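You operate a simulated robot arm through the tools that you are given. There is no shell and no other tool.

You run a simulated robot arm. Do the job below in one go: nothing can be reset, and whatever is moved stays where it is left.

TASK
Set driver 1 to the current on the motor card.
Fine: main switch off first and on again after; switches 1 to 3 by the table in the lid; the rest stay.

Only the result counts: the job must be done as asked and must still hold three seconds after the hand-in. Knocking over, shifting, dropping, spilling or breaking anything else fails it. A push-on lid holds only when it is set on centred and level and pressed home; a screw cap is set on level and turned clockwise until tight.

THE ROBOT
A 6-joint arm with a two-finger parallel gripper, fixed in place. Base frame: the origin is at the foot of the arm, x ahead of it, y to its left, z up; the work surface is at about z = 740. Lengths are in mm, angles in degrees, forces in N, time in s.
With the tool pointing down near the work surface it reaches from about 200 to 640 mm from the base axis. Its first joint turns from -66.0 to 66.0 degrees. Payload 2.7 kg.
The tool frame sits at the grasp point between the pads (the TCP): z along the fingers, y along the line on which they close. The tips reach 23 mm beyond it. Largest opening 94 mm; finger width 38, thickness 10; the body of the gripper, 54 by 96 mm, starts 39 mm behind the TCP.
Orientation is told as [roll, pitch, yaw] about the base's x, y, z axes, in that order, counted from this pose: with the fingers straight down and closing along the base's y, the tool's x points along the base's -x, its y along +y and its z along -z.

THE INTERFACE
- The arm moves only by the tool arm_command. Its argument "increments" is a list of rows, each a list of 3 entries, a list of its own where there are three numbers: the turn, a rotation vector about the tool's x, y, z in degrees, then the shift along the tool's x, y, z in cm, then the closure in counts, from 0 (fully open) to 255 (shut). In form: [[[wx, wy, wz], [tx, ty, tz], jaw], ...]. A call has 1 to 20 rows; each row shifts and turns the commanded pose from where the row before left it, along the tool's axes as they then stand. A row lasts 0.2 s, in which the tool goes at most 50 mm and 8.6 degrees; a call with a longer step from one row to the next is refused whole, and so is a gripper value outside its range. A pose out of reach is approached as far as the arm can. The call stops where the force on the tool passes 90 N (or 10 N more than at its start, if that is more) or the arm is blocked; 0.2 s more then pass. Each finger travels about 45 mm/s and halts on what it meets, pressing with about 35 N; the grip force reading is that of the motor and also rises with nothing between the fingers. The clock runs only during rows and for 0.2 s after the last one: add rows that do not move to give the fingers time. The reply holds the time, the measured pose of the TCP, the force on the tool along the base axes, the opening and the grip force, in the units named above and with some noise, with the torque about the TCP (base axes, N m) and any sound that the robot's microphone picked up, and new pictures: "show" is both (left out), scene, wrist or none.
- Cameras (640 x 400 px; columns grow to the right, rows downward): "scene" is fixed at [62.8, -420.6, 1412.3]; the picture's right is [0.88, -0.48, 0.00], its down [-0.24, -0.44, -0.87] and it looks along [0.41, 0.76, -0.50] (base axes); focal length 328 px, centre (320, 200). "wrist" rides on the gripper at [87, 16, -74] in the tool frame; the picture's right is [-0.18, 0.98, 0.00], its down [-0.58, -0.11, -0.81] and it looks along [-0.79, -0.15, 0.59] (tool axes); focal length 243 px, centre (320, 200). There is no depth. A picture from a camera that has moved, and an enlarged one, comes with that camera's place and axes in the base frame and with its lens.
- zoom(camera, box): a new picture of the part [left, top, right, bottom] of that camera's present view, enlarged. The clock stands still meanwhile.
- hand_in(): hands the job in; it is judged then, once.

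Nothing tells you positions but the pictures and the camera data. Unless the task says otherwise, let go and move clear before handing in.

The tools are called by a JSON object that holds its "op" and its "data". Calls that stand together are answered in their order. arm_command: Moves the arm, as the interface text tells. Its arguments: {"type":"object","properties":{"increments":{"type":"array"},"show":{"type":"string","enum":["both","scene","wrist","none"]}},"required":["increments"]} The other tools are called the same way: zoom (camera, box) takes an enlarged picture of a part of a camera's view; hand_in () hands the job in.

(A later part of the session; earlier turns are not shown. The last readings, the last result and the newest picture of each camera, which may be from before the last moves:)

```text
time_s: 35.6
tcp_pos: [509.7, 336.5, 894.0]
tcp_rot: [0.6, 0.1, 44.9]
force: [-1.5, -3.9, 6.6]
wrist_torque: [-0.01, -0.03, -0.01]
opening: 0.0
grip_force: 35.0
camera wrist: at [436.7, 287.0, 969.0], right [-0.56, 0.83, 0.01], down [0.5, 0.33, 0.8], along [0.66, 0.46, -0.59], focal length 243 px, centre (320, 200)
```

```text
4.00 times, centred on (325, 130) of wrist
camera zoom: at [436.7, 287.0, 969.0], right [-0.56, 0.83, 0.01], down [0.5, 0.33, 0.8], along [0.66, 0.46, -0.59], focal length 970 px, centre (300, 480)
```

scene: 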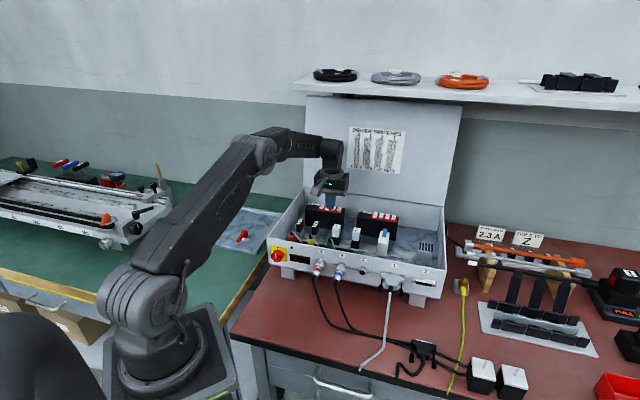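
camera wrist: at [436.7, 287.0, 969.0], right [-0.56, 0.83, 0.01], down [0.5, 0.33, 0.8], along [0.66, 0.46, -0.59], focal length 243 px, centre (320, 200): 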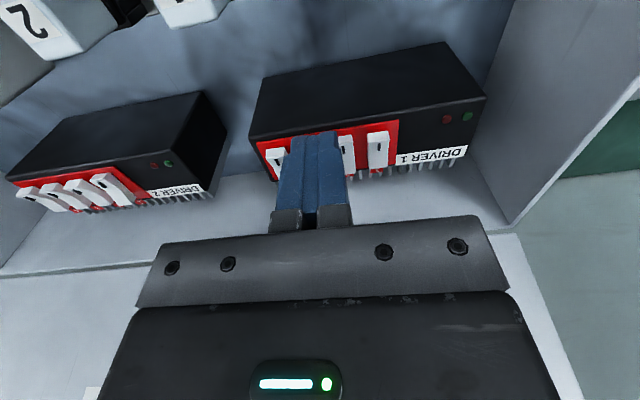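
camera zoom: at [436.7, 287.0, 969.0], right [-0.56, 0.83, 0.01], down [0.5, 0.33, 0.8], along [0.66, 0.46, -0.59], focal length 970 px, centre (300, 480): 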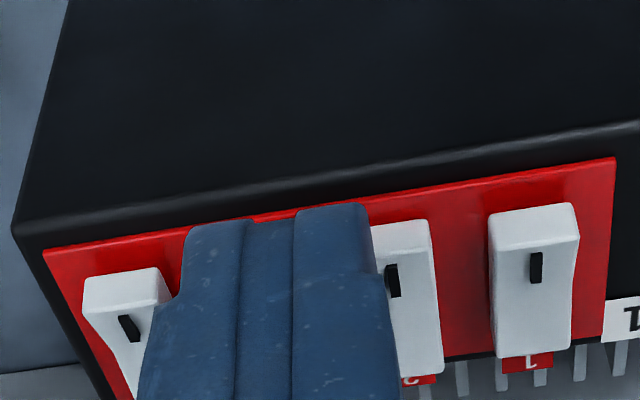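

Light contact, 7 N, and rocker 3's rear is rising. I press further.

{"op": "arm_command", "data": {"increments": [[[0, 0, 0], [0, 0, 0.15], 255], [[0, 0, 0], [0, 0, 0.15], 255]], "show": "wrist"}}

{"op": "zoom", "data": {"camera": "scene", "box": [300, 185, 360, 225]}}

```text
time_s: 36.2
tcp_pos: [509.5, 336.8, 894.5]
tcp_rot: [0.5, 0.1, 44.8]
force: [-18.1, -16.2, 35.7]
wrist_torque: [-0.31, 0.13, -0.1]
opening: 0.2
grip_force: 34.7
camera wrist: at [436.7, 287.1, 968.8], right [-0.56, 0.83, 0.01], down [0.5, 0.33, 0.8], along [0.66, 0.46, -0.59], focal length 243 px, centre (320, 200)
```

wrist: 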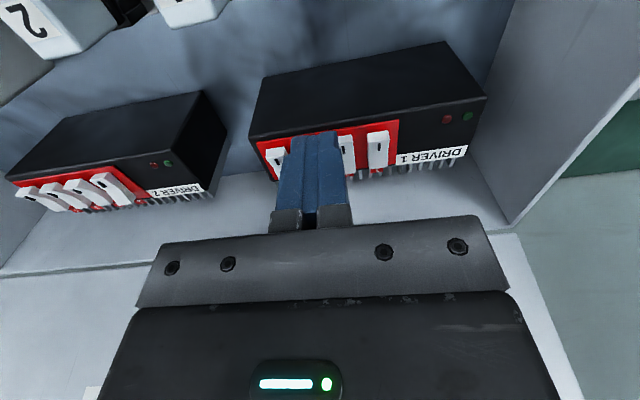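

```text
10.00 times, centred on (330, 205) of scene
camera zoom: at [61.8, -421.4, 1412.1], right [0.88, -0.48, 0.0], down [-0.24, -0.44, -0.87], along [0.41, 0.76, -0.5], focal length 3277 px, centre (220, 150)
```

zoom: 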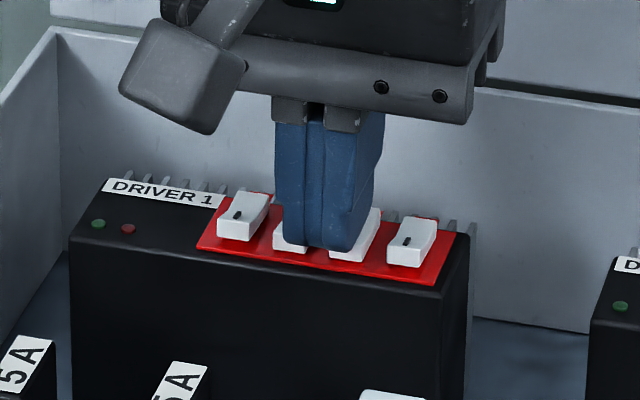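

Force rose to 36 N with no further travel, so I lift straight up and inspect all four rockers.

{"op": "arm_command", "data": {"increments": [[[0, 0, 0], [0, 0, -1.0], 255], [[0, 0, 0], [0, 0, -2.5], 255], [[0, 0, 0], [0, 0, -2.5], 255], [[0, 0, 0], [0, 0, 0], 255]]}}

{"op": "zoom", "data": {"camera": "scene", "box": [300, 198, 348, 228]}}

{"op": "zoom", "data": {"camera": "wrist", "box": [200, 50, 420, 200]}}

{"op": "zoom", "data": {"camera": "scene", "box": [355, 205, 403, 235]}}

```text
time_s: 37.2
tcp_pos: [512.1, 336.6, 950.0]
tcp_rot: [0.7, 0.1, 44.7]
force: [-0.3, 0.9, -0.8]
wrist_torque: [0.0, 0.02, 0.02]
opening: 0.3
grip_force: 35.1
camera wrist: at [438.5, 286.7, 1025.2], right [-0.56, 0.83, 0.01], down [0.5, 0.33, 0.8], along [0.66, 0.46, -0.6], focal length 243 px, centre (320, 200)
```

scene: 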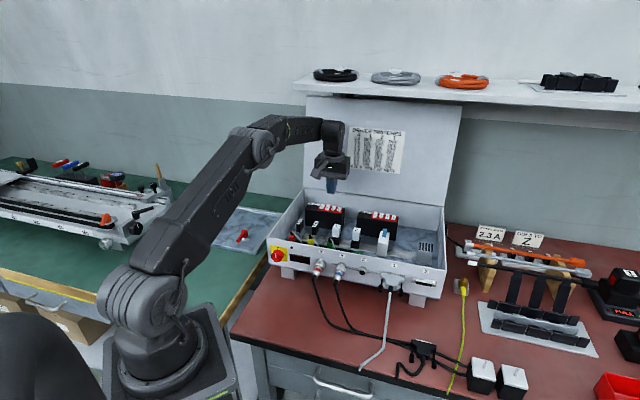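
wrist: 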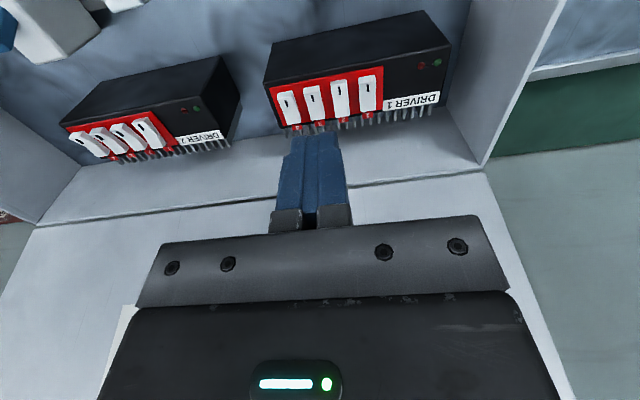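

```text
13.33 times, centred on (324, 213) of scene
camera zoom: at [62.8, -420.6, 1412.3], right [0.88, -0.48, 0.0], down [-0.24, -0.44, -0.87], along [0.41, 0.76, -0.5], focal length 4370 px, centre (267, 27)
```

zoom: 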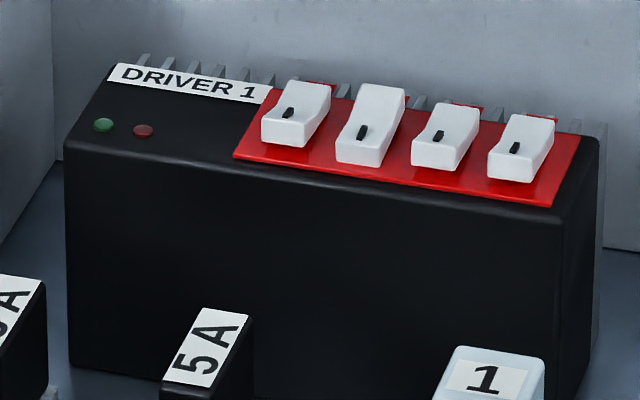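

```text
2.67 times, centred on (310, 125) of wrist
camera zoom: at [438.5, 286.7, 1025.2], right [-0.56, 0.83, 0.01], down [0.5, 0.33, 0.8], along [0.66, 0.46, -0.6], focal length 647 px, centre (347, 400)
```

zoom: 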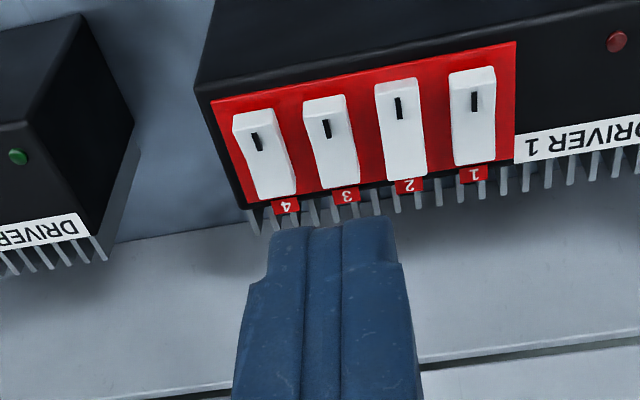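

```text
13.33 times, centred on (379, 220) of scene
camera zoom: at [62.8, -420.6, 1412.3], right [0.88, -0.48, 0.0], down [-0.24, -0.44, -0.87], along [0.41, 0.76, -0.5], focal length 4370 px, centre (-467, -67)
```

zoom: 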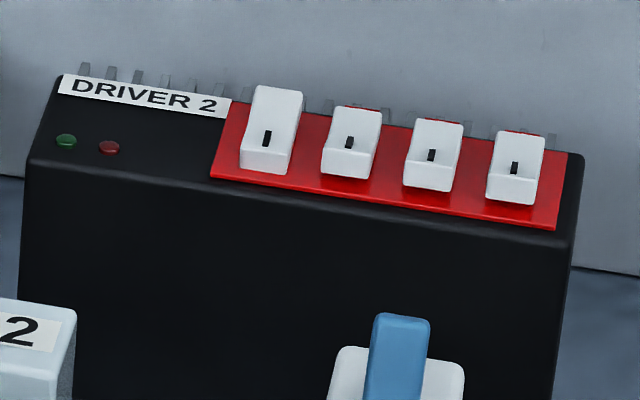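

Rocker 3 sprang back and is still OFF. The wide tip was resting on rocker 2 as well. I'll lean the tool 20° so that only one corner of the tip is low, and press rocker 3's front end with that corner alone.

{"op": "arm_command", "data": {"increments": [[[0, 0, 0], [0.21, 0, 0], 255], [[-6.67, 0, 0], [0, 0, 0], 255], [[-6.67, 0, 0], [0, 0, 0], 255], [[-6.67, 0, 0], [0, 0, 0], 255], [[0, 0, 0], [0, -0.77, 2.115], 255], [[0, 0, 0], [0, -0.77, 2.115], 255], [[0, 0, 0], [0, 0, 0], 255]]}}

{"op": "zoom", "data": {"camera": "wrist", "box": [240, 60, 400, 170]}}

{"op": "zoom", "data": {"camera": "scene", "box": [300, 185, 360, 225]}}

```text
time_s: 38.8
tcp_pos: [507.0, 335.5, 905.3]
tcp_rot: [20.7, 0.2, 44.8]
force: [0.4, 0.8, -1.0]
wrist_torque: [0.03, 0.01, 0.02]
opening: 0.1
grip_force: 35.0
camera wrist: at [453.4, 267.3, 980.2], right [-0.52, 0.78, 0.35], down [0.69, 0.14, 0.71], along [0.51, 0.61, -0.61], focal length 243 px, centre (320, 200)
```

scene: 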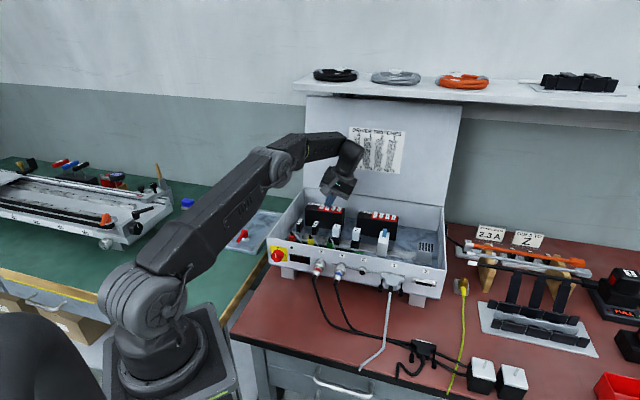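
wrist: 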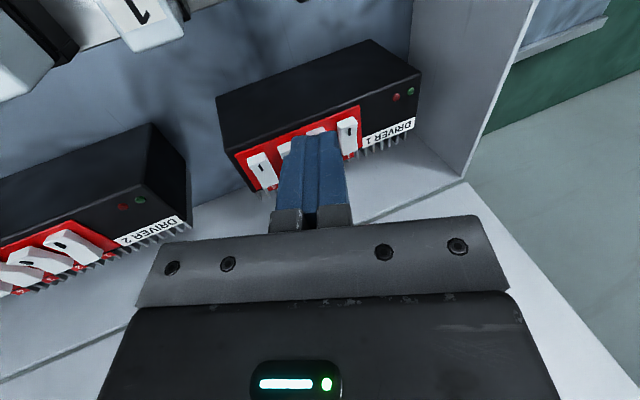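

```text
3.64 times, centred on (320, 115) of wrist
camera zoom: at [453.4, 267.3, 980.2], right [-0.52, 0.78, 0.35], down [0.69, 0.14, 0.71], along [0.51, 0.61, -0.61], focal length 882 px, centre (320, 509)
```

zoom: 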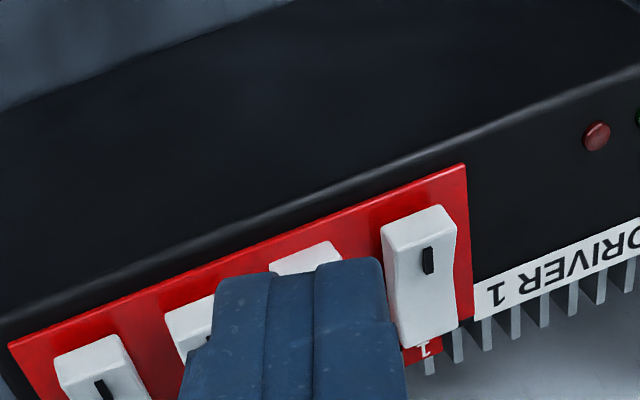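

```text
10.00 times, centred on (330, 205) of scene
camera zoom: at [62.8, -420.6, 1412.3], right [0.88, -0.48, 0.0], down [-0.24, -0.44, -0.87], along [0.41, 0.76, -0.5], focal length 3277 px, centre (220, 150)
```

zoom: 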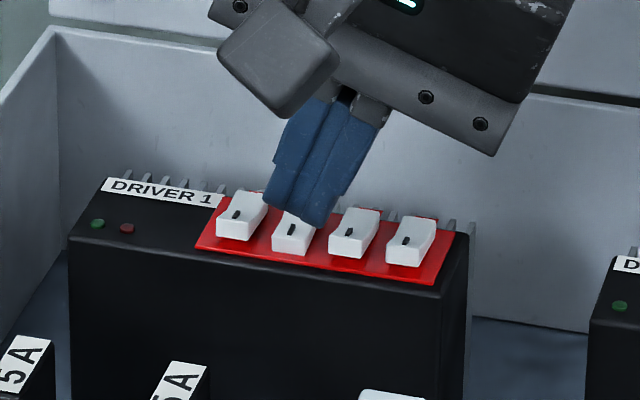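

Now only one corner of the tip is low. It sits about 4 mm too far towards rocker 2, so I shift it onto rocker 3's centre line and lower to just above contact.

{"op": "arm_command", "data": {"increments": [[[0, 0, 0], [-0.12, -0.374, -0.141], 255], [[0, 0, 0], [0, -0.14, 0.375], 255], [[0, 0, 0], [0, 0, 0], 255]]}}

{"op": "zoom", "data": {"camera": "wrist", "box": [240, 60, 400, 170]}}

{"op": "zoom", "data": {"camera": "scene", "box": [310, 192, 355, 222]}}

```text
time_s: 39.6
tcp_pos: [511.2, 333.1, 901.4]
tcp_rot: [20.6, 0.3, 44.8]
force: [0.4, -0.6, 0.6]
wrist_torque: [0.0, 0.0, -0.01]
opening: 0.0
grip_force: 34.9
camera wrist: at [457.4, 264.7, 976.7], right [-0.52, 0.78, 0.35], down [0.69, 0.14, 0.71], along [0.51, 0.61, -0.61], focal length 243 px, centre (320, 200)
```

scene: 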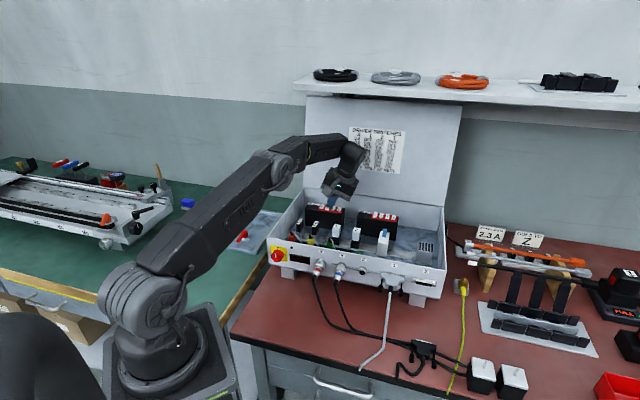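
wrist: 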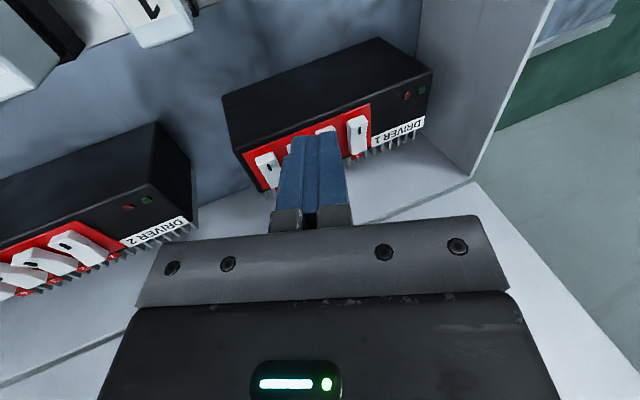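

```text
3.64 times, centred on (320, 115) of wrist
camera zoom: at [457.4, 264.7, 976.7], right [-0.52, 0.78, 0.35], down [0.69, 0.14, 0.71], along [0.51, 0.61, -0.61], focal length 882 px, centre (320, 509)
```

zoom: 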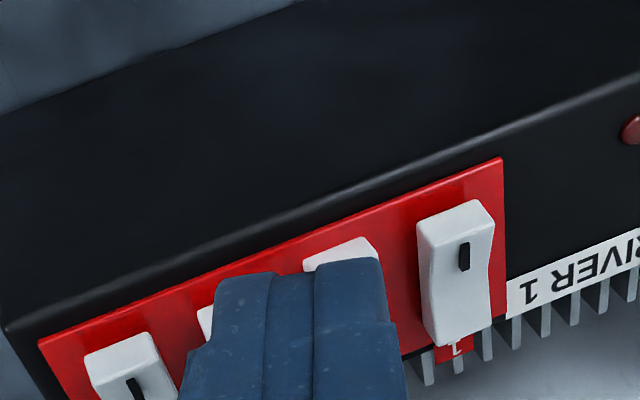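

```text
13.33 times, centred on (332, 207) of scene
camera zoom: at [62.8, -420.6, 1412.3], right [0.88, -0.48, 0.0], down [-0.24, -0.44, -0.87], along [0.41, 0.76, -0.5], focal length 4370 px, centre (153, 107)
```

zoom: 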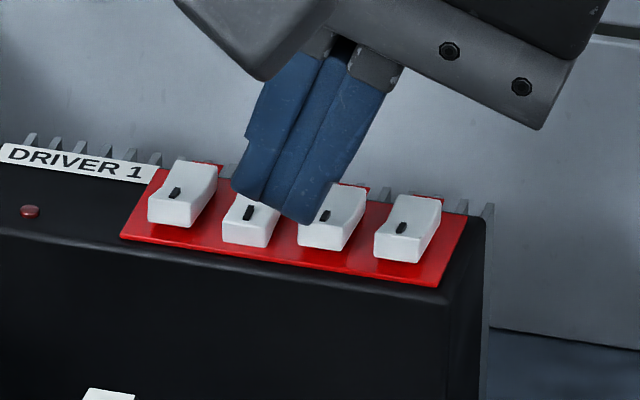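

The low corner is now over rocker 3's front end. I press down slowly.

{"op": "arm_command", "data": {"increments": [[[0, 0, 0], [0, -0.053, 0.141], 255], [[0, 0, 0], [0, -0.053, 0.141], 255], [[0, 0, 0], [0, -0.053, 0.141], 255]], "show": "wrist"}}

{"op": "zoom", "data": {"camera": "scene", "box": [310, 192, 355, 222]}}

{"op": "zoom", "data": {"camera": "wrist", "box": [240, 60, 400, 170]}}

```text
time_s: 40.4
tcp_pos: [512.5, 333.3, 897.1]
tcp_rot: [20.7, 0.2, 44.7]
force: [-1.2, -0.4, 2.0]
wrist_torque: [0.0, 0.05, -0.01]
opening: 0.0
grip_force: 35.2
camera wrist: at [457.9, 264.0, 972.3], right [-0.52, 0.78, 0.35], down [0.69, 0.14, 0.71], along [0.51, 0.61, -0.61], focal length 243 px, centre (320, 200)
```

wrist: 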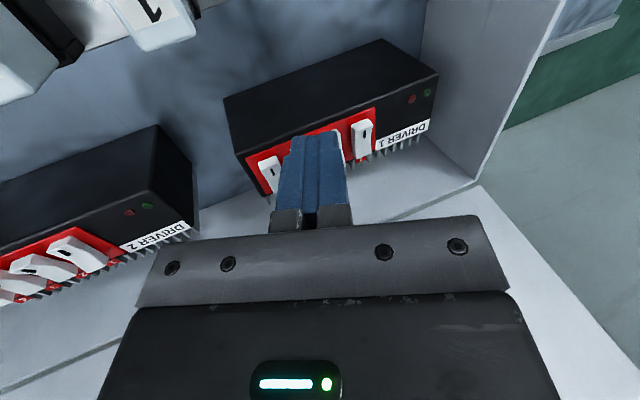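

```text
13.33 times, centred on (332, 207) of scene
camera zoom: at [62.8, -420.7, 1412.3], right [0.88, -0.48, 0.0], down [-0.24, -0.44, -0.87], along [0.41, 0.76, -0.5], focal length 4370 px, centre (153, 107)
```

zoom: 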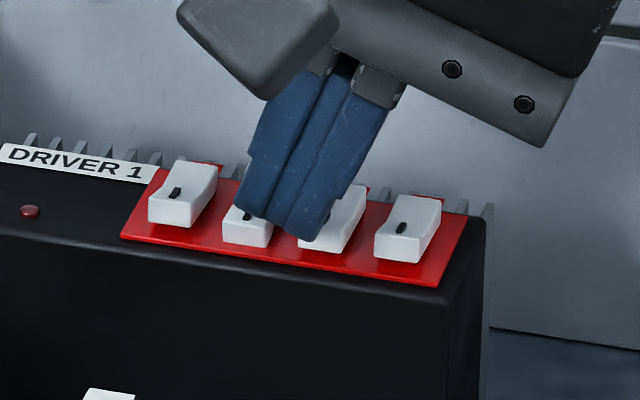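

```text
3.64 times, centred on (320, 115) of wrist
camera zoom: at [457.9, 264.0, 972.3], right [-0.52, 0.78, 0.35], down [0.69, 0.14, 0.71], along [0.51, 0.61, -0.61], focal length 882 px, centre (320, 509)
```

zoom: 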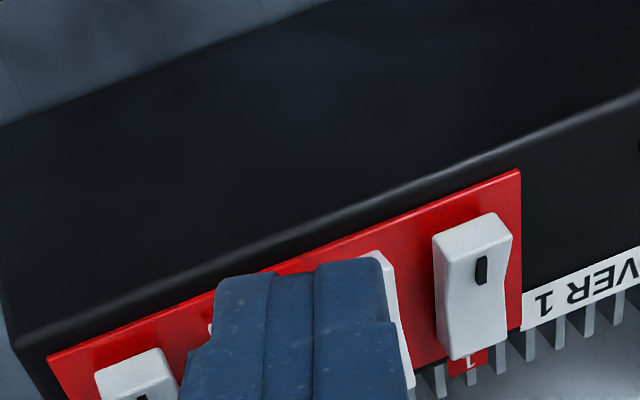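

Just touching. I press further.

{"op": "arm_command", "data": {"increments": [[[0, 0, 0], [0, -0.053, 0.141], 255], [[0, 0, 0], [0, -0.053, 0.141], 255]], "show": "wrist"}}

{"op": "zoom", "data": {"camera": "scene", "box": [310, 192, 355, 222]}}

```text
time_s: 41.0
tcp_pos: [512.6, 332.6, 896.3]
tcp_rot: [20.6, 0.1, 44.8]
force: [-6.9, -8.9, 18.6]
wrist_torque: [-0.13, 0.06, -0.03]
opening: 0.0
grip_force: 34.9
camera wrist: at [457.9, 264.1, 971.3], right [-0.52, 0.78, 0.35], down [0.69, 0.14, 0.72], along [0.51, 0.61, -0.61], focal length 243 px, centre (320, 200)
```

wrist: 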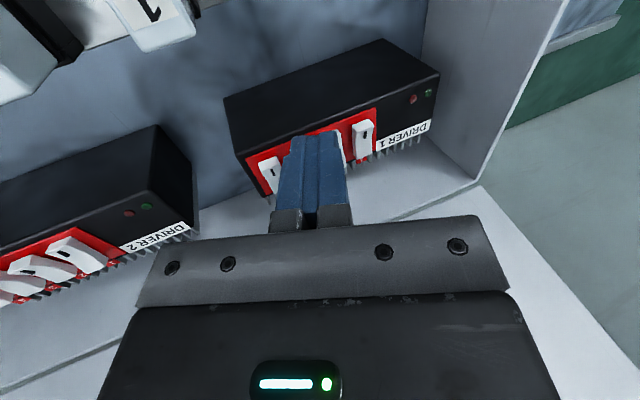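

```text
13.33 times, centred on (332, 207) of scene
camera zoom: at [62.3, -421.1, 1412.2], right [0.88, -0.48, 0.0], down [-0.24, -0.44, -0.87], along [0.41, 0.76, -0.5], focal length 4370 px, centre (153, 107)
```

zoom: 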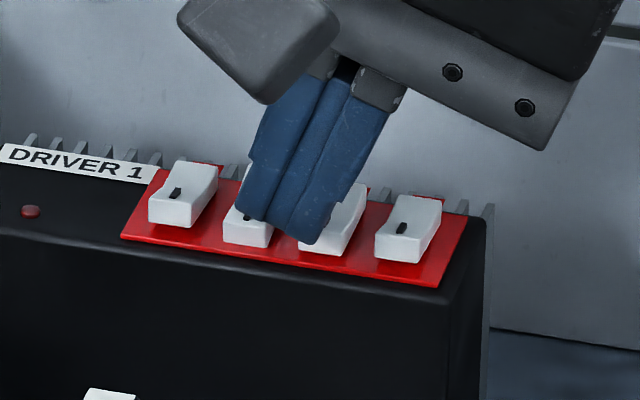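

Force is 19 N. I continue in small steps, watching rocker 3.

{"op": "arm_command", "data": {"increments": [[[0, 0, 0], [0, -0.053, 0.141], 255]], "show": "wrist"}}

{"op": "zoom", "data": {"camera": "scene", "box": [318, 198, 348, 220]}}

{"op": "zoom", "data": {"camera": "wrist", "box": [240, 100, 400, 210]}}

```text
time_s: 41.4
tcp_pos: [513.4, 332.3, 895.9]
tcp_rot: [20.6, 0.0, 44.9]
force: [-11.8, -15.2, 30.8]
wrist_torque: [-0.17, 0.05, -0.03]
opening: 0.0
grip_force: 35.2
camera wrist: at [457.9, 264.1, 971.0], right [-0.52, 0.78, 0.35], down [0.68, 0.14, 0.72], along [0.51, 0.61, -0.61], focal length 243 px, centre (320, 200)
```

wrist: 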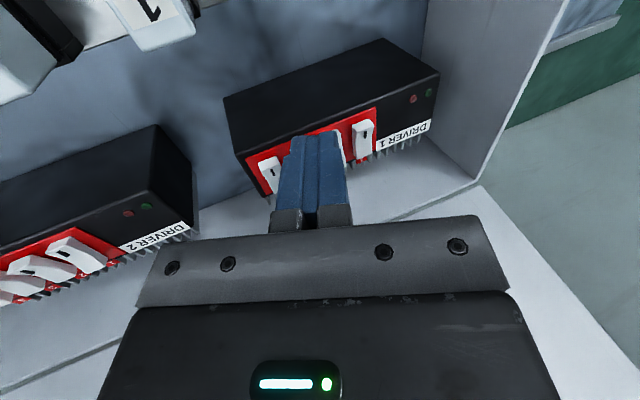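

```text
16.00 times, centred on (333, 209) of scene
camera zoom: at [62.1, -421.3, 1412.2], right [0.88, -0.48, 0.0], down [-0.24, -0.44, -0.87], along [0.41, 0.76, -0.5], focal length 5244 px, centre (112, 56)
```

zoom: 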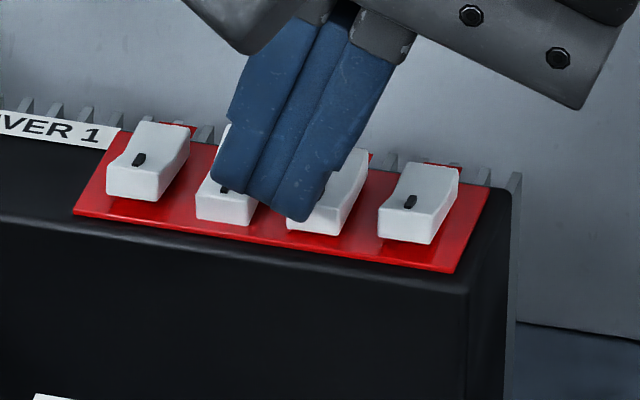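

```text
3.64 times, centred on (320, 155) of wrist
camera zoom: at [457.9, 264.1, 971.0], right [-0.52, 0.78, 0.35], down [0.68, 0.14, 0.72], along [0.51, 0.61, -0.61], focal length 882 px, centre (320, 364)
```

zoom: 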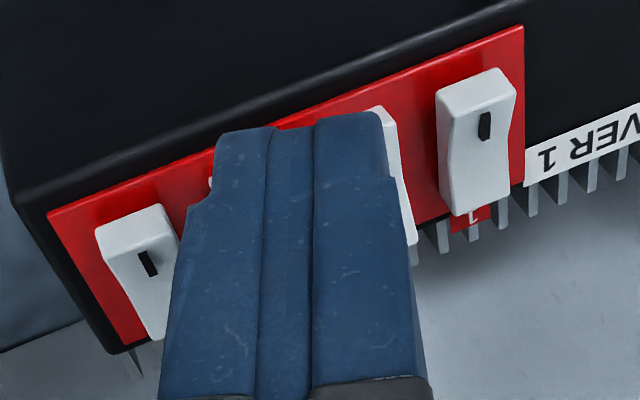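

The force has a strong component along the panel normal. Under load the arm drifts forwards and friction holds the rocker from tipping. I'll relieve that by drawing the tip towards the robot while pressing, which should help the front end go down.

{"op": "arm_command", "data": {"increments": [[[0, 0, 0], [0.15, 0, 0], 255], [[0, 0, 0], [0.15, 0, 0], 255], [[0, 0, 0], [0.1, -0.035, 0.094], 255]], "show": "wrist"}}

{"op": "zoom", "data": {"camera": "scene", "box": [318, 198, 348, 220]}}

```text
time_s: 42.2
tcp_pos: [512.2, 330.9, 895.9]
tcp_rot: [20.5, -0.7, 44.7]
force: [19.0, 8.3, 22.2]
wrist_torque: [0.41, -0.7, -0.09]
opening: 0.0
grip_force: 34.8
camera wrist: at [456.5, 263.5, 969.9], right [-0.52, 0.78, 0.35], down [0.68, 0.13, 0.72], along [0.52, 0.61, -0.6], focal length 243 px, centre (320, 200)
```

wrist: 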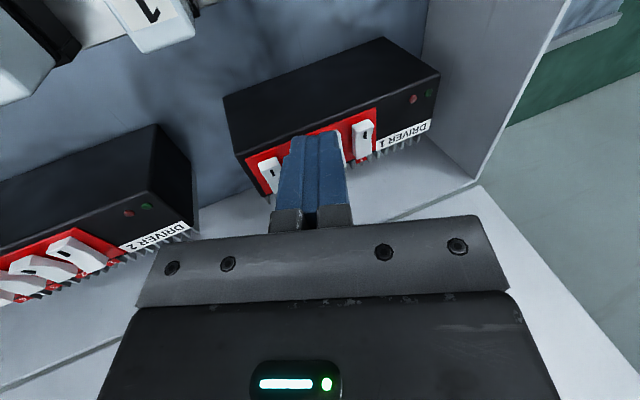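

```text
16.00 times, centred on (333, 209) of scene
camera zoom: at [63.0, -420.7, 1412.3], right [0.88, -0.48, 0.0], down [-0.24, -0.44, -0.87], along [0.41, 0.76, -0.5], focal length 5244 px, centre (112, 56)
```

zoom: 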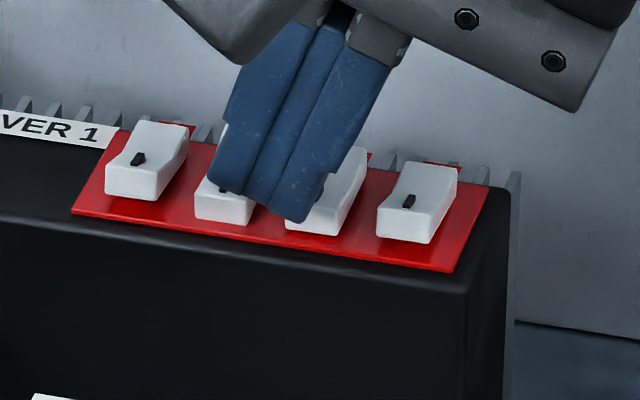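

Rocker 3 still hasn't tipped. I lift off and look closely before trying another contact point.

{"op": "arm_command", "data": {"increments": [[[0, 0, 0], [-0.3, 0.35, -0.94], 255], [[0, 0, 0], [0, 0.85, -2.35], 255], [[0, 0, 0], [0, 0.85, -2.35], 255], [[0, 0, 0], [0, 0, 0], 255]]}}

{"op": "zoom", "data": {"camera": "scene", "box": [318, 198, 348, 220]}}

{"op": "zoom", "data": {"camera": "wrist", "box": [230, 70, 370, 170]}}

```text
time_s: 43.2
tcp_pos: [511.5, 333.1, 950.3]
tcp_rot: [20.7, 0.3, 44.8]
force: [-0.6, -0.1, -0.5]
wrist_torque: [-0.03, -0.01, 0.0]
opening: 0.0
grip_force: 35.2
camera wrist: at [457.0, 264.0, 1025.0], right [-0.52, 0.78, 0.35], down [0.69, 0.14, 0.71], along [0.51, 0.61, -0.61], focal length 243 px, centre (320, 200)
```

scene: 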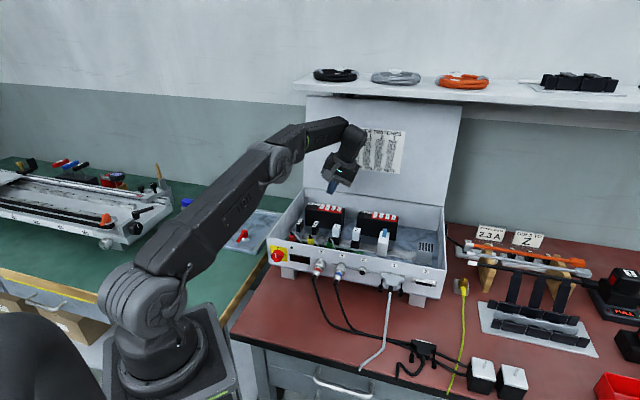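
wrist: 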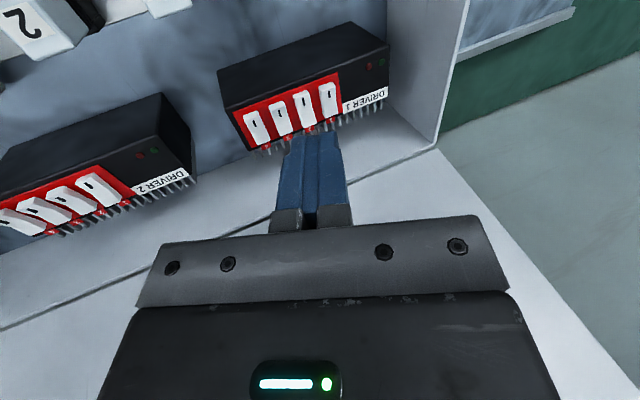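

```text
16.00 times, centred on (333, 209) of scene
camera zoom: at [62.8, -420.6, 1412.3], right [0.88, -0.48, 0.0], down [-0.24, -0.44, -0.87], along [0.41, 0.76, -0.5], focal length 5244 px, centre (112, 56)
```

zoom: 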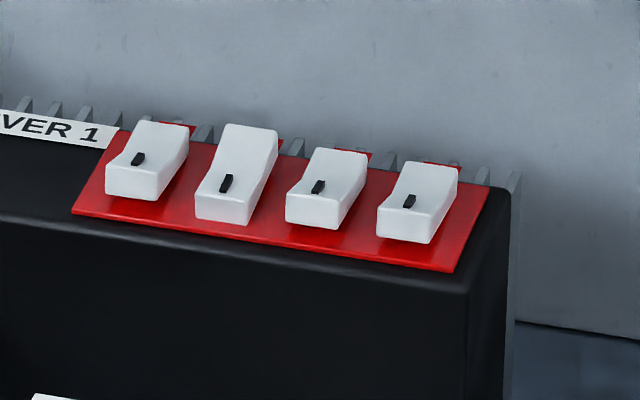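

```text
4.00 times, centred on (300, 120) of wrist
camera zoom: at [457.0, 264.0, 1025.0], right [-0.52, 0.78, 0.35], down [0.69, 0.14, 0.71], along [0.51, 0.61, -0.61], focal length 970 px, centre (400, 520)
```

zoom: 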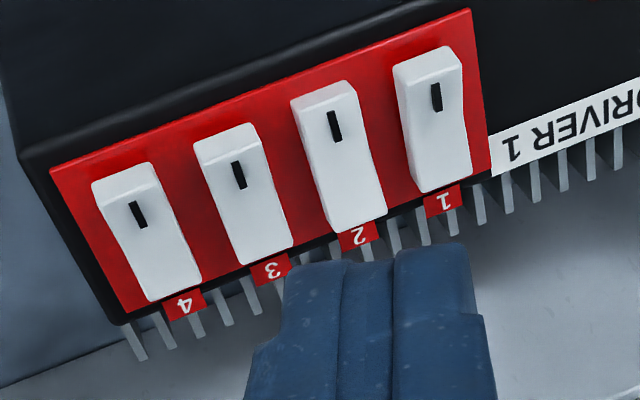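

{"op": "zoom", "data": {"camera": "scene", "box": [324, 204, 344, 216]}}

{"op": "zoom", "data": {"camera": "wrist", "box": [240, 85, 310, 140]}}

```text
16.00 times, centred on (334, 210) of scene
camera zoom: at [62.8, -420.6, 1412.3], right [0.88, -0.48, 0.0], down [-0.24, -0.44, -0.87], along [0.41, 0.76, -0.5], focal length 5244 px, centre (96, 40)
```

zoom: 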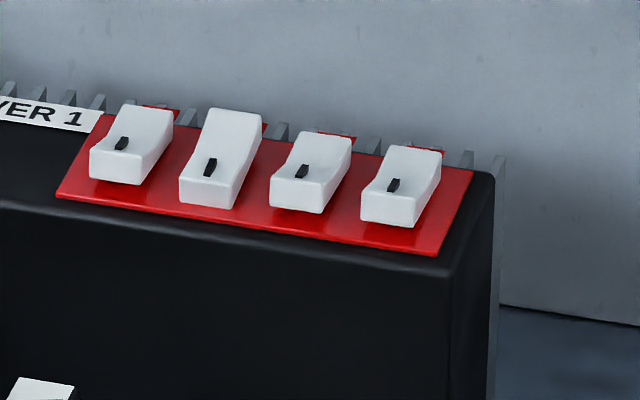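

```text
7.27 times, centred on (275, 112) of wrist
camera zoom: at [457.0, 264.0, 1025.0], right [-0.52, 0.78, 0.35], down [0.69, 0.14, 0.71], along [0.51, 0.61, -0.61], focal length 1764 px, centre (647, 836)
```

zoom: 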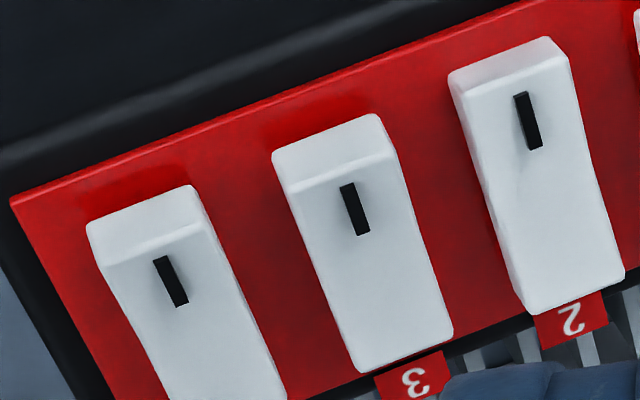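

The earlier plate contact and these presses suggest each finger tip acts as a flat 38 mm wide end, so it was resting on both ends of rocker 3. I'll move the tool 16 mm towards the robot, so only the tip's rear edge overlaps rocker 3's front end, and press there.

{"op": "arm_command", "data": {"increments": [[[0, 0, 0], [1.65, 0, 0], 255], [[0, 0, 0], [0, -0.848, 2.245], 255], [[0, 0, 0], [0, -0.848, 2.245], 255], [[0, 0, 0], [0, 0, 0], 255]]}}

{"op": "zoom", "data": {"camera": "wrist", "box": [240, 90, 400, 200]}}

{"op": "zoom", "data": {"camera": "scene", "box": [305, 192, 355, 225]}}

```text
time_s: 44.2
tcp_pos: [501.7, 319.1, 903.3]
tcp_rot: [20.7, 0.3, 44.8]
force: [-0.7, 0.4, 0.1]
wrist_torque: [0.0, -0.02, 0.02]
opening: 0.1
grip_force: 34.8
camera wrist: at [446.6, 252.4, 978.1], right [-0.52, 0.78, 0.35], down [0.69, 0.14, 0.71], along [0.51, 0.61, -0.61], focal length 243 px, centre (320, 200)
```

scene: 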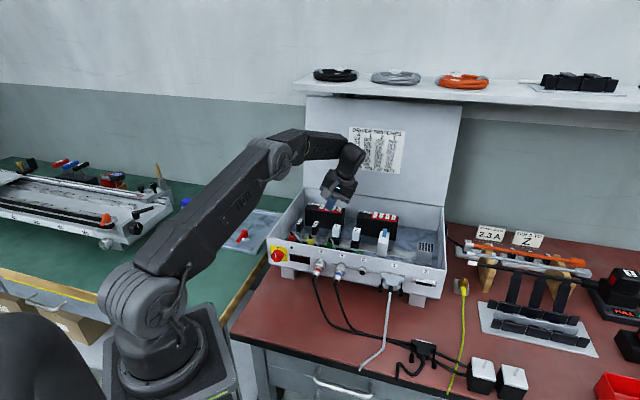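
wrist: 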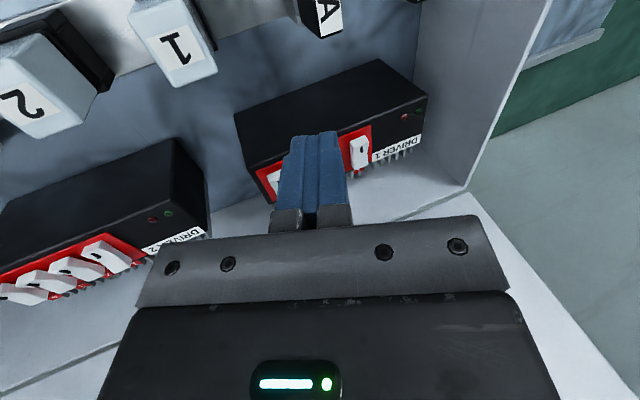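

```text
3.64 times, centred on (320, 145) of wrist
camera zoom: at [446.6, 252.4, 978.1], right [-0.52, 0.78, 0.35], down [0.69, 0.14, 0.71], along [0.51, 0.61, -0.61], focal length 882 px, centre (320, 400)
```

zoom: 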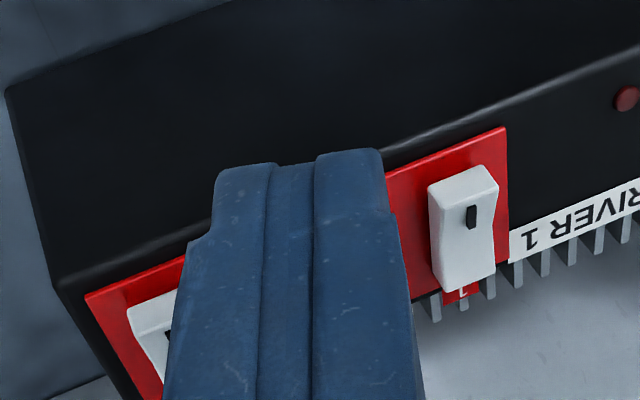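

```text
12.12 times, centred on (330, 208) of scene
camera zoom: at [62.8, -420.6, 1412.3], right [0.88, -0.48, 0.0], down [-0.24, -0.44, -0.87], along [0.41, 0.76, -0.5], focal length 3973 px, centre (199, 97)
```

zoom: 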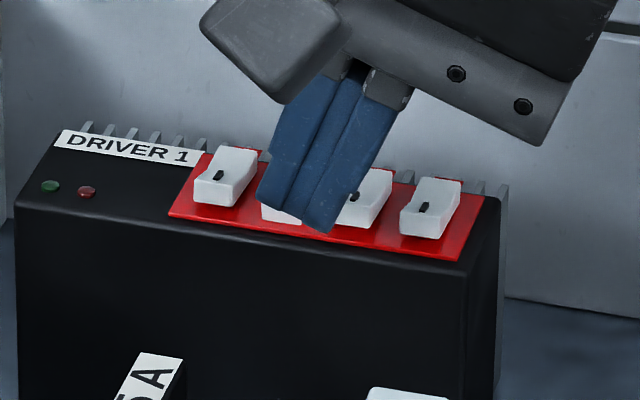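

The tip is now in front, with only its rear edge over rocker 3's front end. I descend carefully, watching where contact begins.

{"op": "arm_command", "data": {"increments": [[[0, 0, 0], [0, -0.0707, 0.187], 255], [[0, 0, 0], [0, -0.0707, 0.187], 255], [[0, 0, 0], [0, -0.053, 0.14], 255]], "show": "none"}}

{"op": "zoom", "data": {"camera": "scene", "box": [305, 192, 355, 225]}}

```text
time_s: 45.0
tcp_pos: [500.8, 320.6, 898.0]
tcp_rot: [20.7, 0.3, 44.7]
force: [1.0, -0.3, -0.2]
wrist_torque: [0.0, 0.03, -0.02]
opening: 0.0
grip_force: 34.8
```

```text
12.12 times, centred on (330, 208) of scene
camera zoom: at [62.8, -420.6, 1412.3], right [0.88, -0.48, 0.0], down [-0.24, -0.44, -0.87], along [0.41, 0.76, -0.5], focal length 3973 px, centre (199, 97)
```

zoom: 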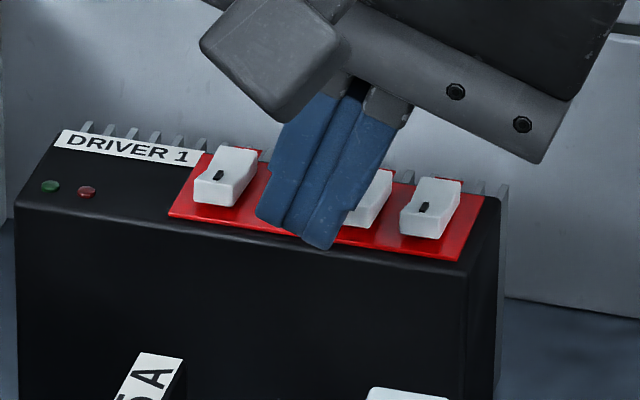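

{"op": "arm_command", "data": {"increments": [[[0, 0, 0], [0, -0.035, 0.094], 255], [[0, 0, 0], [0, -0.035, 0.094], 255]], "show": "none"}}

{"op": "zoom", "data": {"camera": "scene", "box": [305, 192, 355, 225]}}

```text
time_s: 45.6
tcp_pos: [500.8, 321.0, 896.2]
tcp_rot: [20.5, 0.1, 44.8]
force: [-0.6, 0.0, -0.3]
wrist_torque: [0.0, -0.02, -0.02]
opening: 0.0
grip_force: 34.6
```

```text
12.12 times, centred on (330, 208) of scene
camera zoom: at [62.8, -420.7, 1412.3], right [0.88, -0.48, 0.0], down [-0.24, -0.44, -0.87], along [0.41, 0.76, -0.5], focal length 3973 px, centre (199, 97)
```

zoom: 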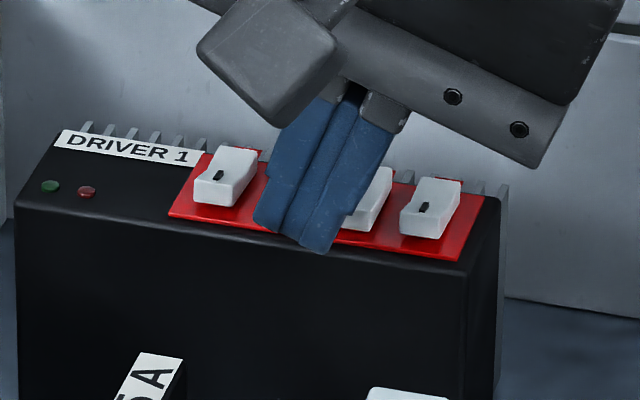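

No contact yet. I go down 2 mm more, still above the red plate.

{"op": "arm_command", "data": {"increments": [[[0, 0, 0], [0, -0.035, 0.094], 255], [[0, 0, 0], [0, -0.035, 0.094], 255]], "show": "wrist"}}

{"op": "zoom", "data": {"camera": "scene", "box": [305, 192, 355, 225]}}

{"op": "zoom", "data": {"camera": "wrist", "box": [240, 90, 400, 200]}}

```text
time_s: 46.2
tcp_pos: [501.1, 320.3, 893.4]
tcp_rot: [20.7, 0.2, 44.7]
force: [-3.8, -2.4, 6.8]
wrist_torque: [0.06, -0.04, 0.04]
opening: 0.4
grip_force: 35.3
camera wrist: at [445.8, 252.4, 970.2], right [-0.52, 0.78, 0.35], down [0.69, 0.14, 0.71], along [0.51, 0.61, -0.61], focal length 243 px, centre (320, 200)
```

wrist: 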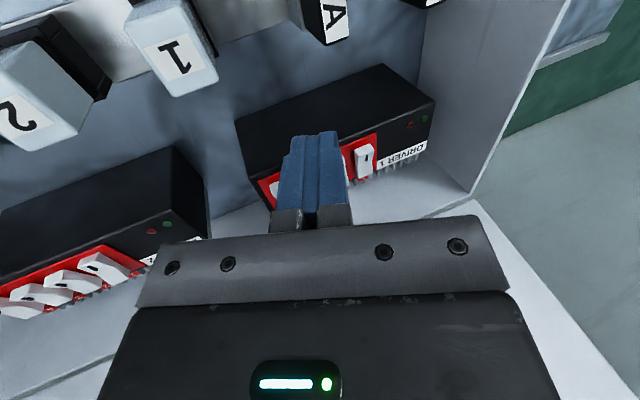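

```text
12.12 times, centred on (330, 208) of scene
camera zoom: at [62.6, -420.8, 1412.3], right [0.88, -0.48, 0.0], down [-0.24, -0.44, -0.87], along [0.41, 0.76, -0.5], focal length 3973 px, centre (199, 97)
```

zoom: 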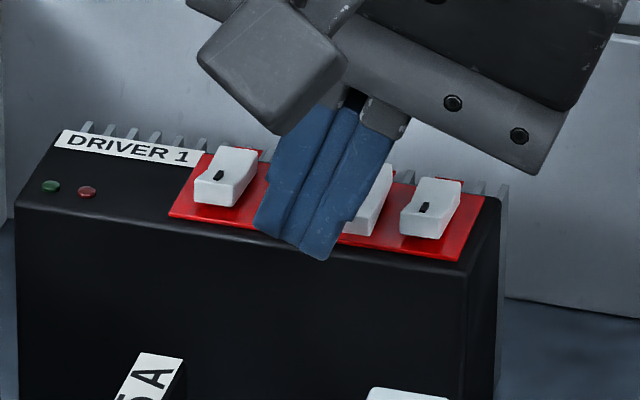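

```text
3.64 times, centred on (320, 145) of wrist
camera zoom: at [445.8, 252.4, 970.2], right [-0.52, 0.78, 0.35], down [0.69, 0.14, 0.71], along [0.51, 0.61, -0.61], focal length 882 px, centre (320, 400)
```

zoom: 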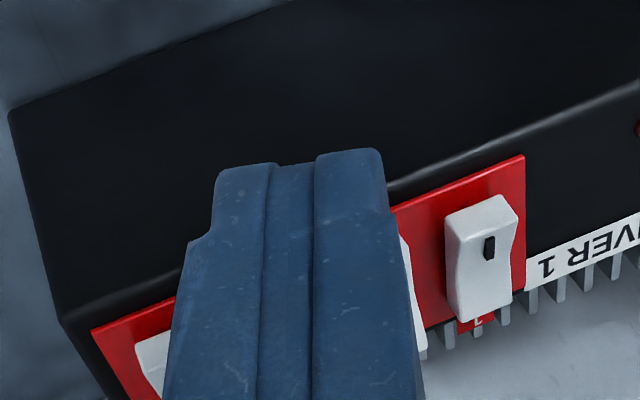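

Contact begins here (7 N), and rocker 3 may be starting to tip. I press 2 mm further.

{"op": "arm_command", "data": {"increments": [[[0, 0, 0], [0, -0.035, 0.094], 255], [[0, 0, 0], [0, -0.035, 0.094], 255]], "show": "none"}}

{"op": "zoom", "data": {"camera": "scene", "box": [318, 198, 348, 220]}}

```text
time_s: 46.8
tcp_pos: [500.6, 321.2, 894.3]
tcp_rot: [20.6, 0.0, 44.8]
force: [-11.7, -7.4, 27.8]
wrist_torque: [0.13, -0.06, 0.07]
opening: 0.0
grip_force: 34.9
```

```text
16.00 times, centred on (333, 209) of scene
camera zoom: at [62.1, -421.1, 1412.2], right [0.88, -0.48, 0.0], down [-0.24, -0.44, -0.87], along [0.41, 0.76, -0.5], focal length 5244 px, centre (112, 56)
```

zoom: 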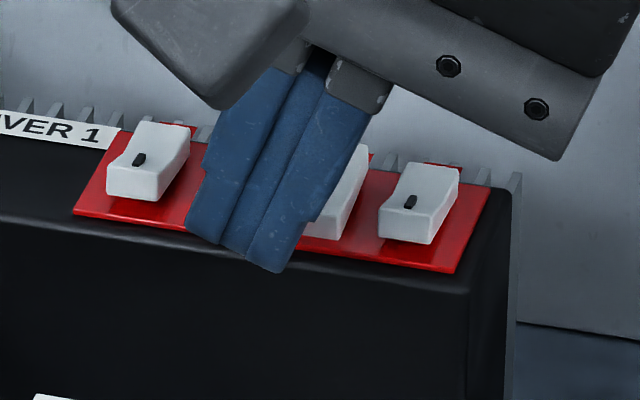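

Rocker 3's rear corner has risen to the ON position. I lift off and check.

{"op": "arm_command", "data": {"increments": [[[0, 0, 0], [0, 0.35, -0.94], 255], [[0, 0, 0], [0, 0.85, -2.35], 255], [[0, 0, 0], [0, 0.85, -2.35], 255], [[0, 0, 0], [0, 0, 0], 255]]}}

{"op": "zoom", "data": {"camera": "scene", "box": [300, 198, 348, 228]}}

{"op": "zoom", "data": {"camera": "wrist", "box": [230, 70, 400, 190]}}

```text
time_s: 47.8
tcp_pos: [499.9, 319.4, 950.8]
tcp_rot: [20.7, 0.3, 44.7]
force: [0.2, 0.1, -0.8]
wrist_torque: [0.0, -0.03, -0.01]
opening: 0.0
grip_force: 35.1
camera wrist: at [446.1, 251.6, 1026.6], right [-0.52, 0.78, 0.35], down [0.69, 0.14, 0.71], along [0.51, 0.61, -0.61], focal length 243 px, centre (320, 200)
```

scene: 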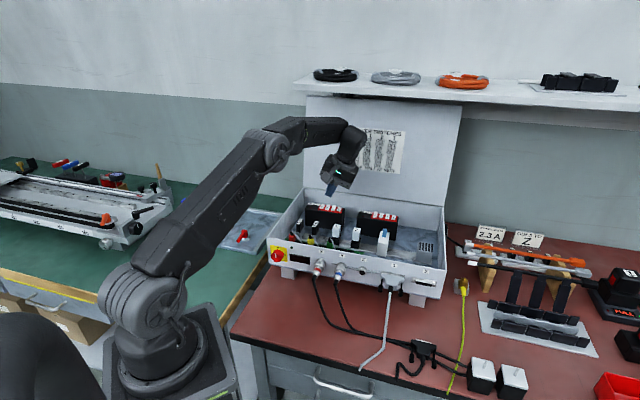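
wrist: 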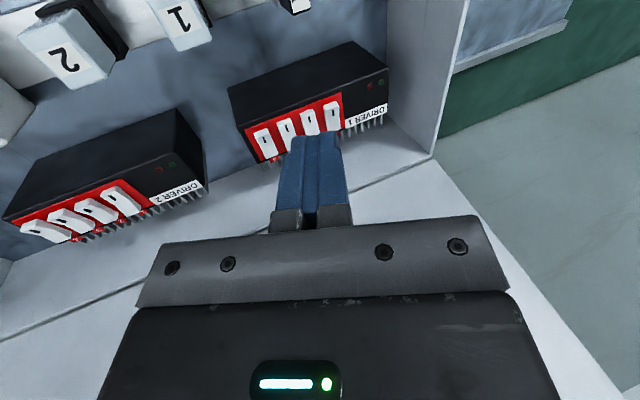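

```text
13.33 times, centred on (324, 213) of scene
camera zoom: at [62.8, -420.6, 1412.3], right [0.88, -0.48, 0.0], down [-0.24, -0.44, -0.87], along [0.41, 0.76, -0.5], focal length 4370 px, centre (267, 27)
```

zoom: 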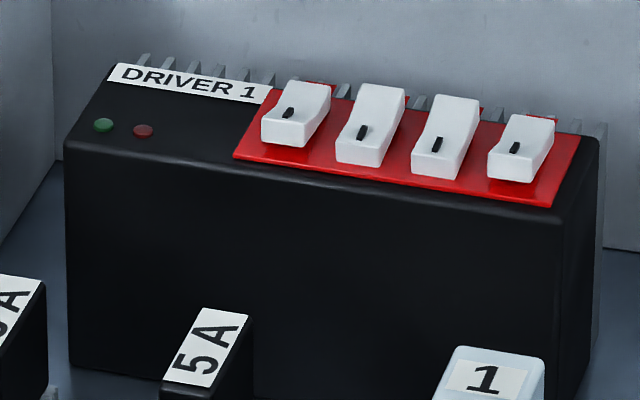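

```text
3.33 times, centred on (315, 130) of wrist
camera zoom: at [446.1, 251.6, 1026.6], right [-0.52, 0.78, 0.35], down [0.69, 0.14, 0.71], along [0.51, 0.61, -0.61], focal length 809 px, centre (337, 433)
```

zoom: 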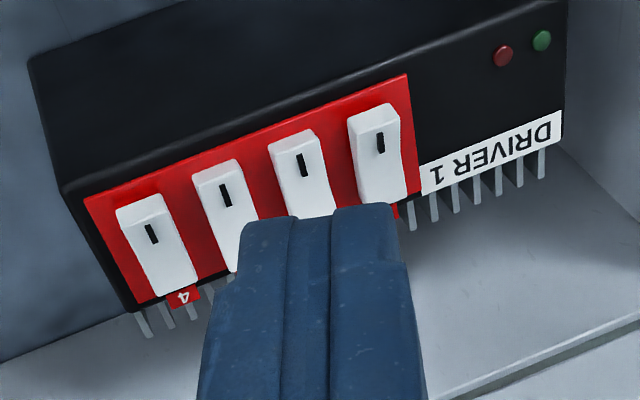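

Rocker 1 is OFF, 2 ON, 3 ON and 4 OFF, which is 2.3 A with 4 untouched. Now I return to the main switch by the same path to turn it back on.

{"op": "arm_command", "data": {"increments": [[[6.9, 0, 0], [0, 0, 0], 255], [[6.9, 0, 0], [0, 0, 0], 255], [[6.9, 0, 0], [0, 0, 0], 255], [[0, 0, 0], [4.177, 1.493, 0], 255], [[0, 0, 0], [4.177, 1.493, 0], 255], [[0, 0, 0], [4.177, 1.493, 0], 255], [[0, 0, 0], [4.177, 1.493, 0], 255], [[0, 0, 0], [4.177, 1.493, 0], 200], [[0, 0, 0], [4.177, 1.493, 0], 120], [[0, 0, 0], [0, 0, 0], 120]]}}

```text
time_s: 50.0
tcp_pos: [259.0, 208.1, 951.8]
tcp_rot: [0.1, 0.1, 44.7]
force: [0.1, -0.3, 0.2]
wrist_torque: [0.03, 0.01, -0.01]
opening: 49.9
grip_force: 0.0
camera wrist: at [184.4, 158.6, 1025.9], right [-0.56, 0.83, 0.0], down [0.49, 0.33, 0.8], along [0.67, 0.45, -0.59], focal length 243 px, centre (320, 200)
```

scene: 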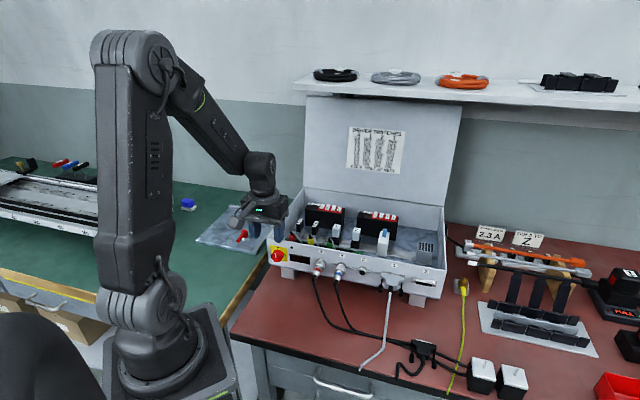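
wrist: 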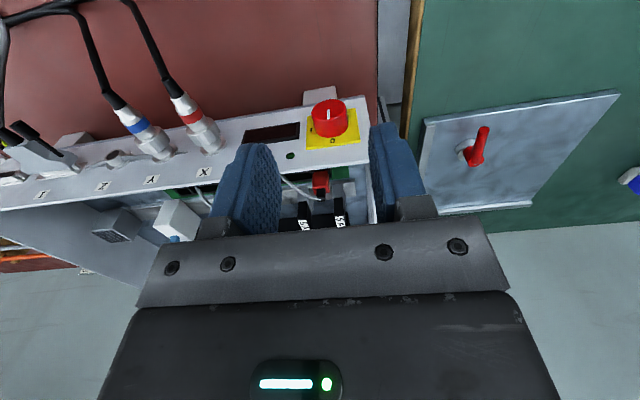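

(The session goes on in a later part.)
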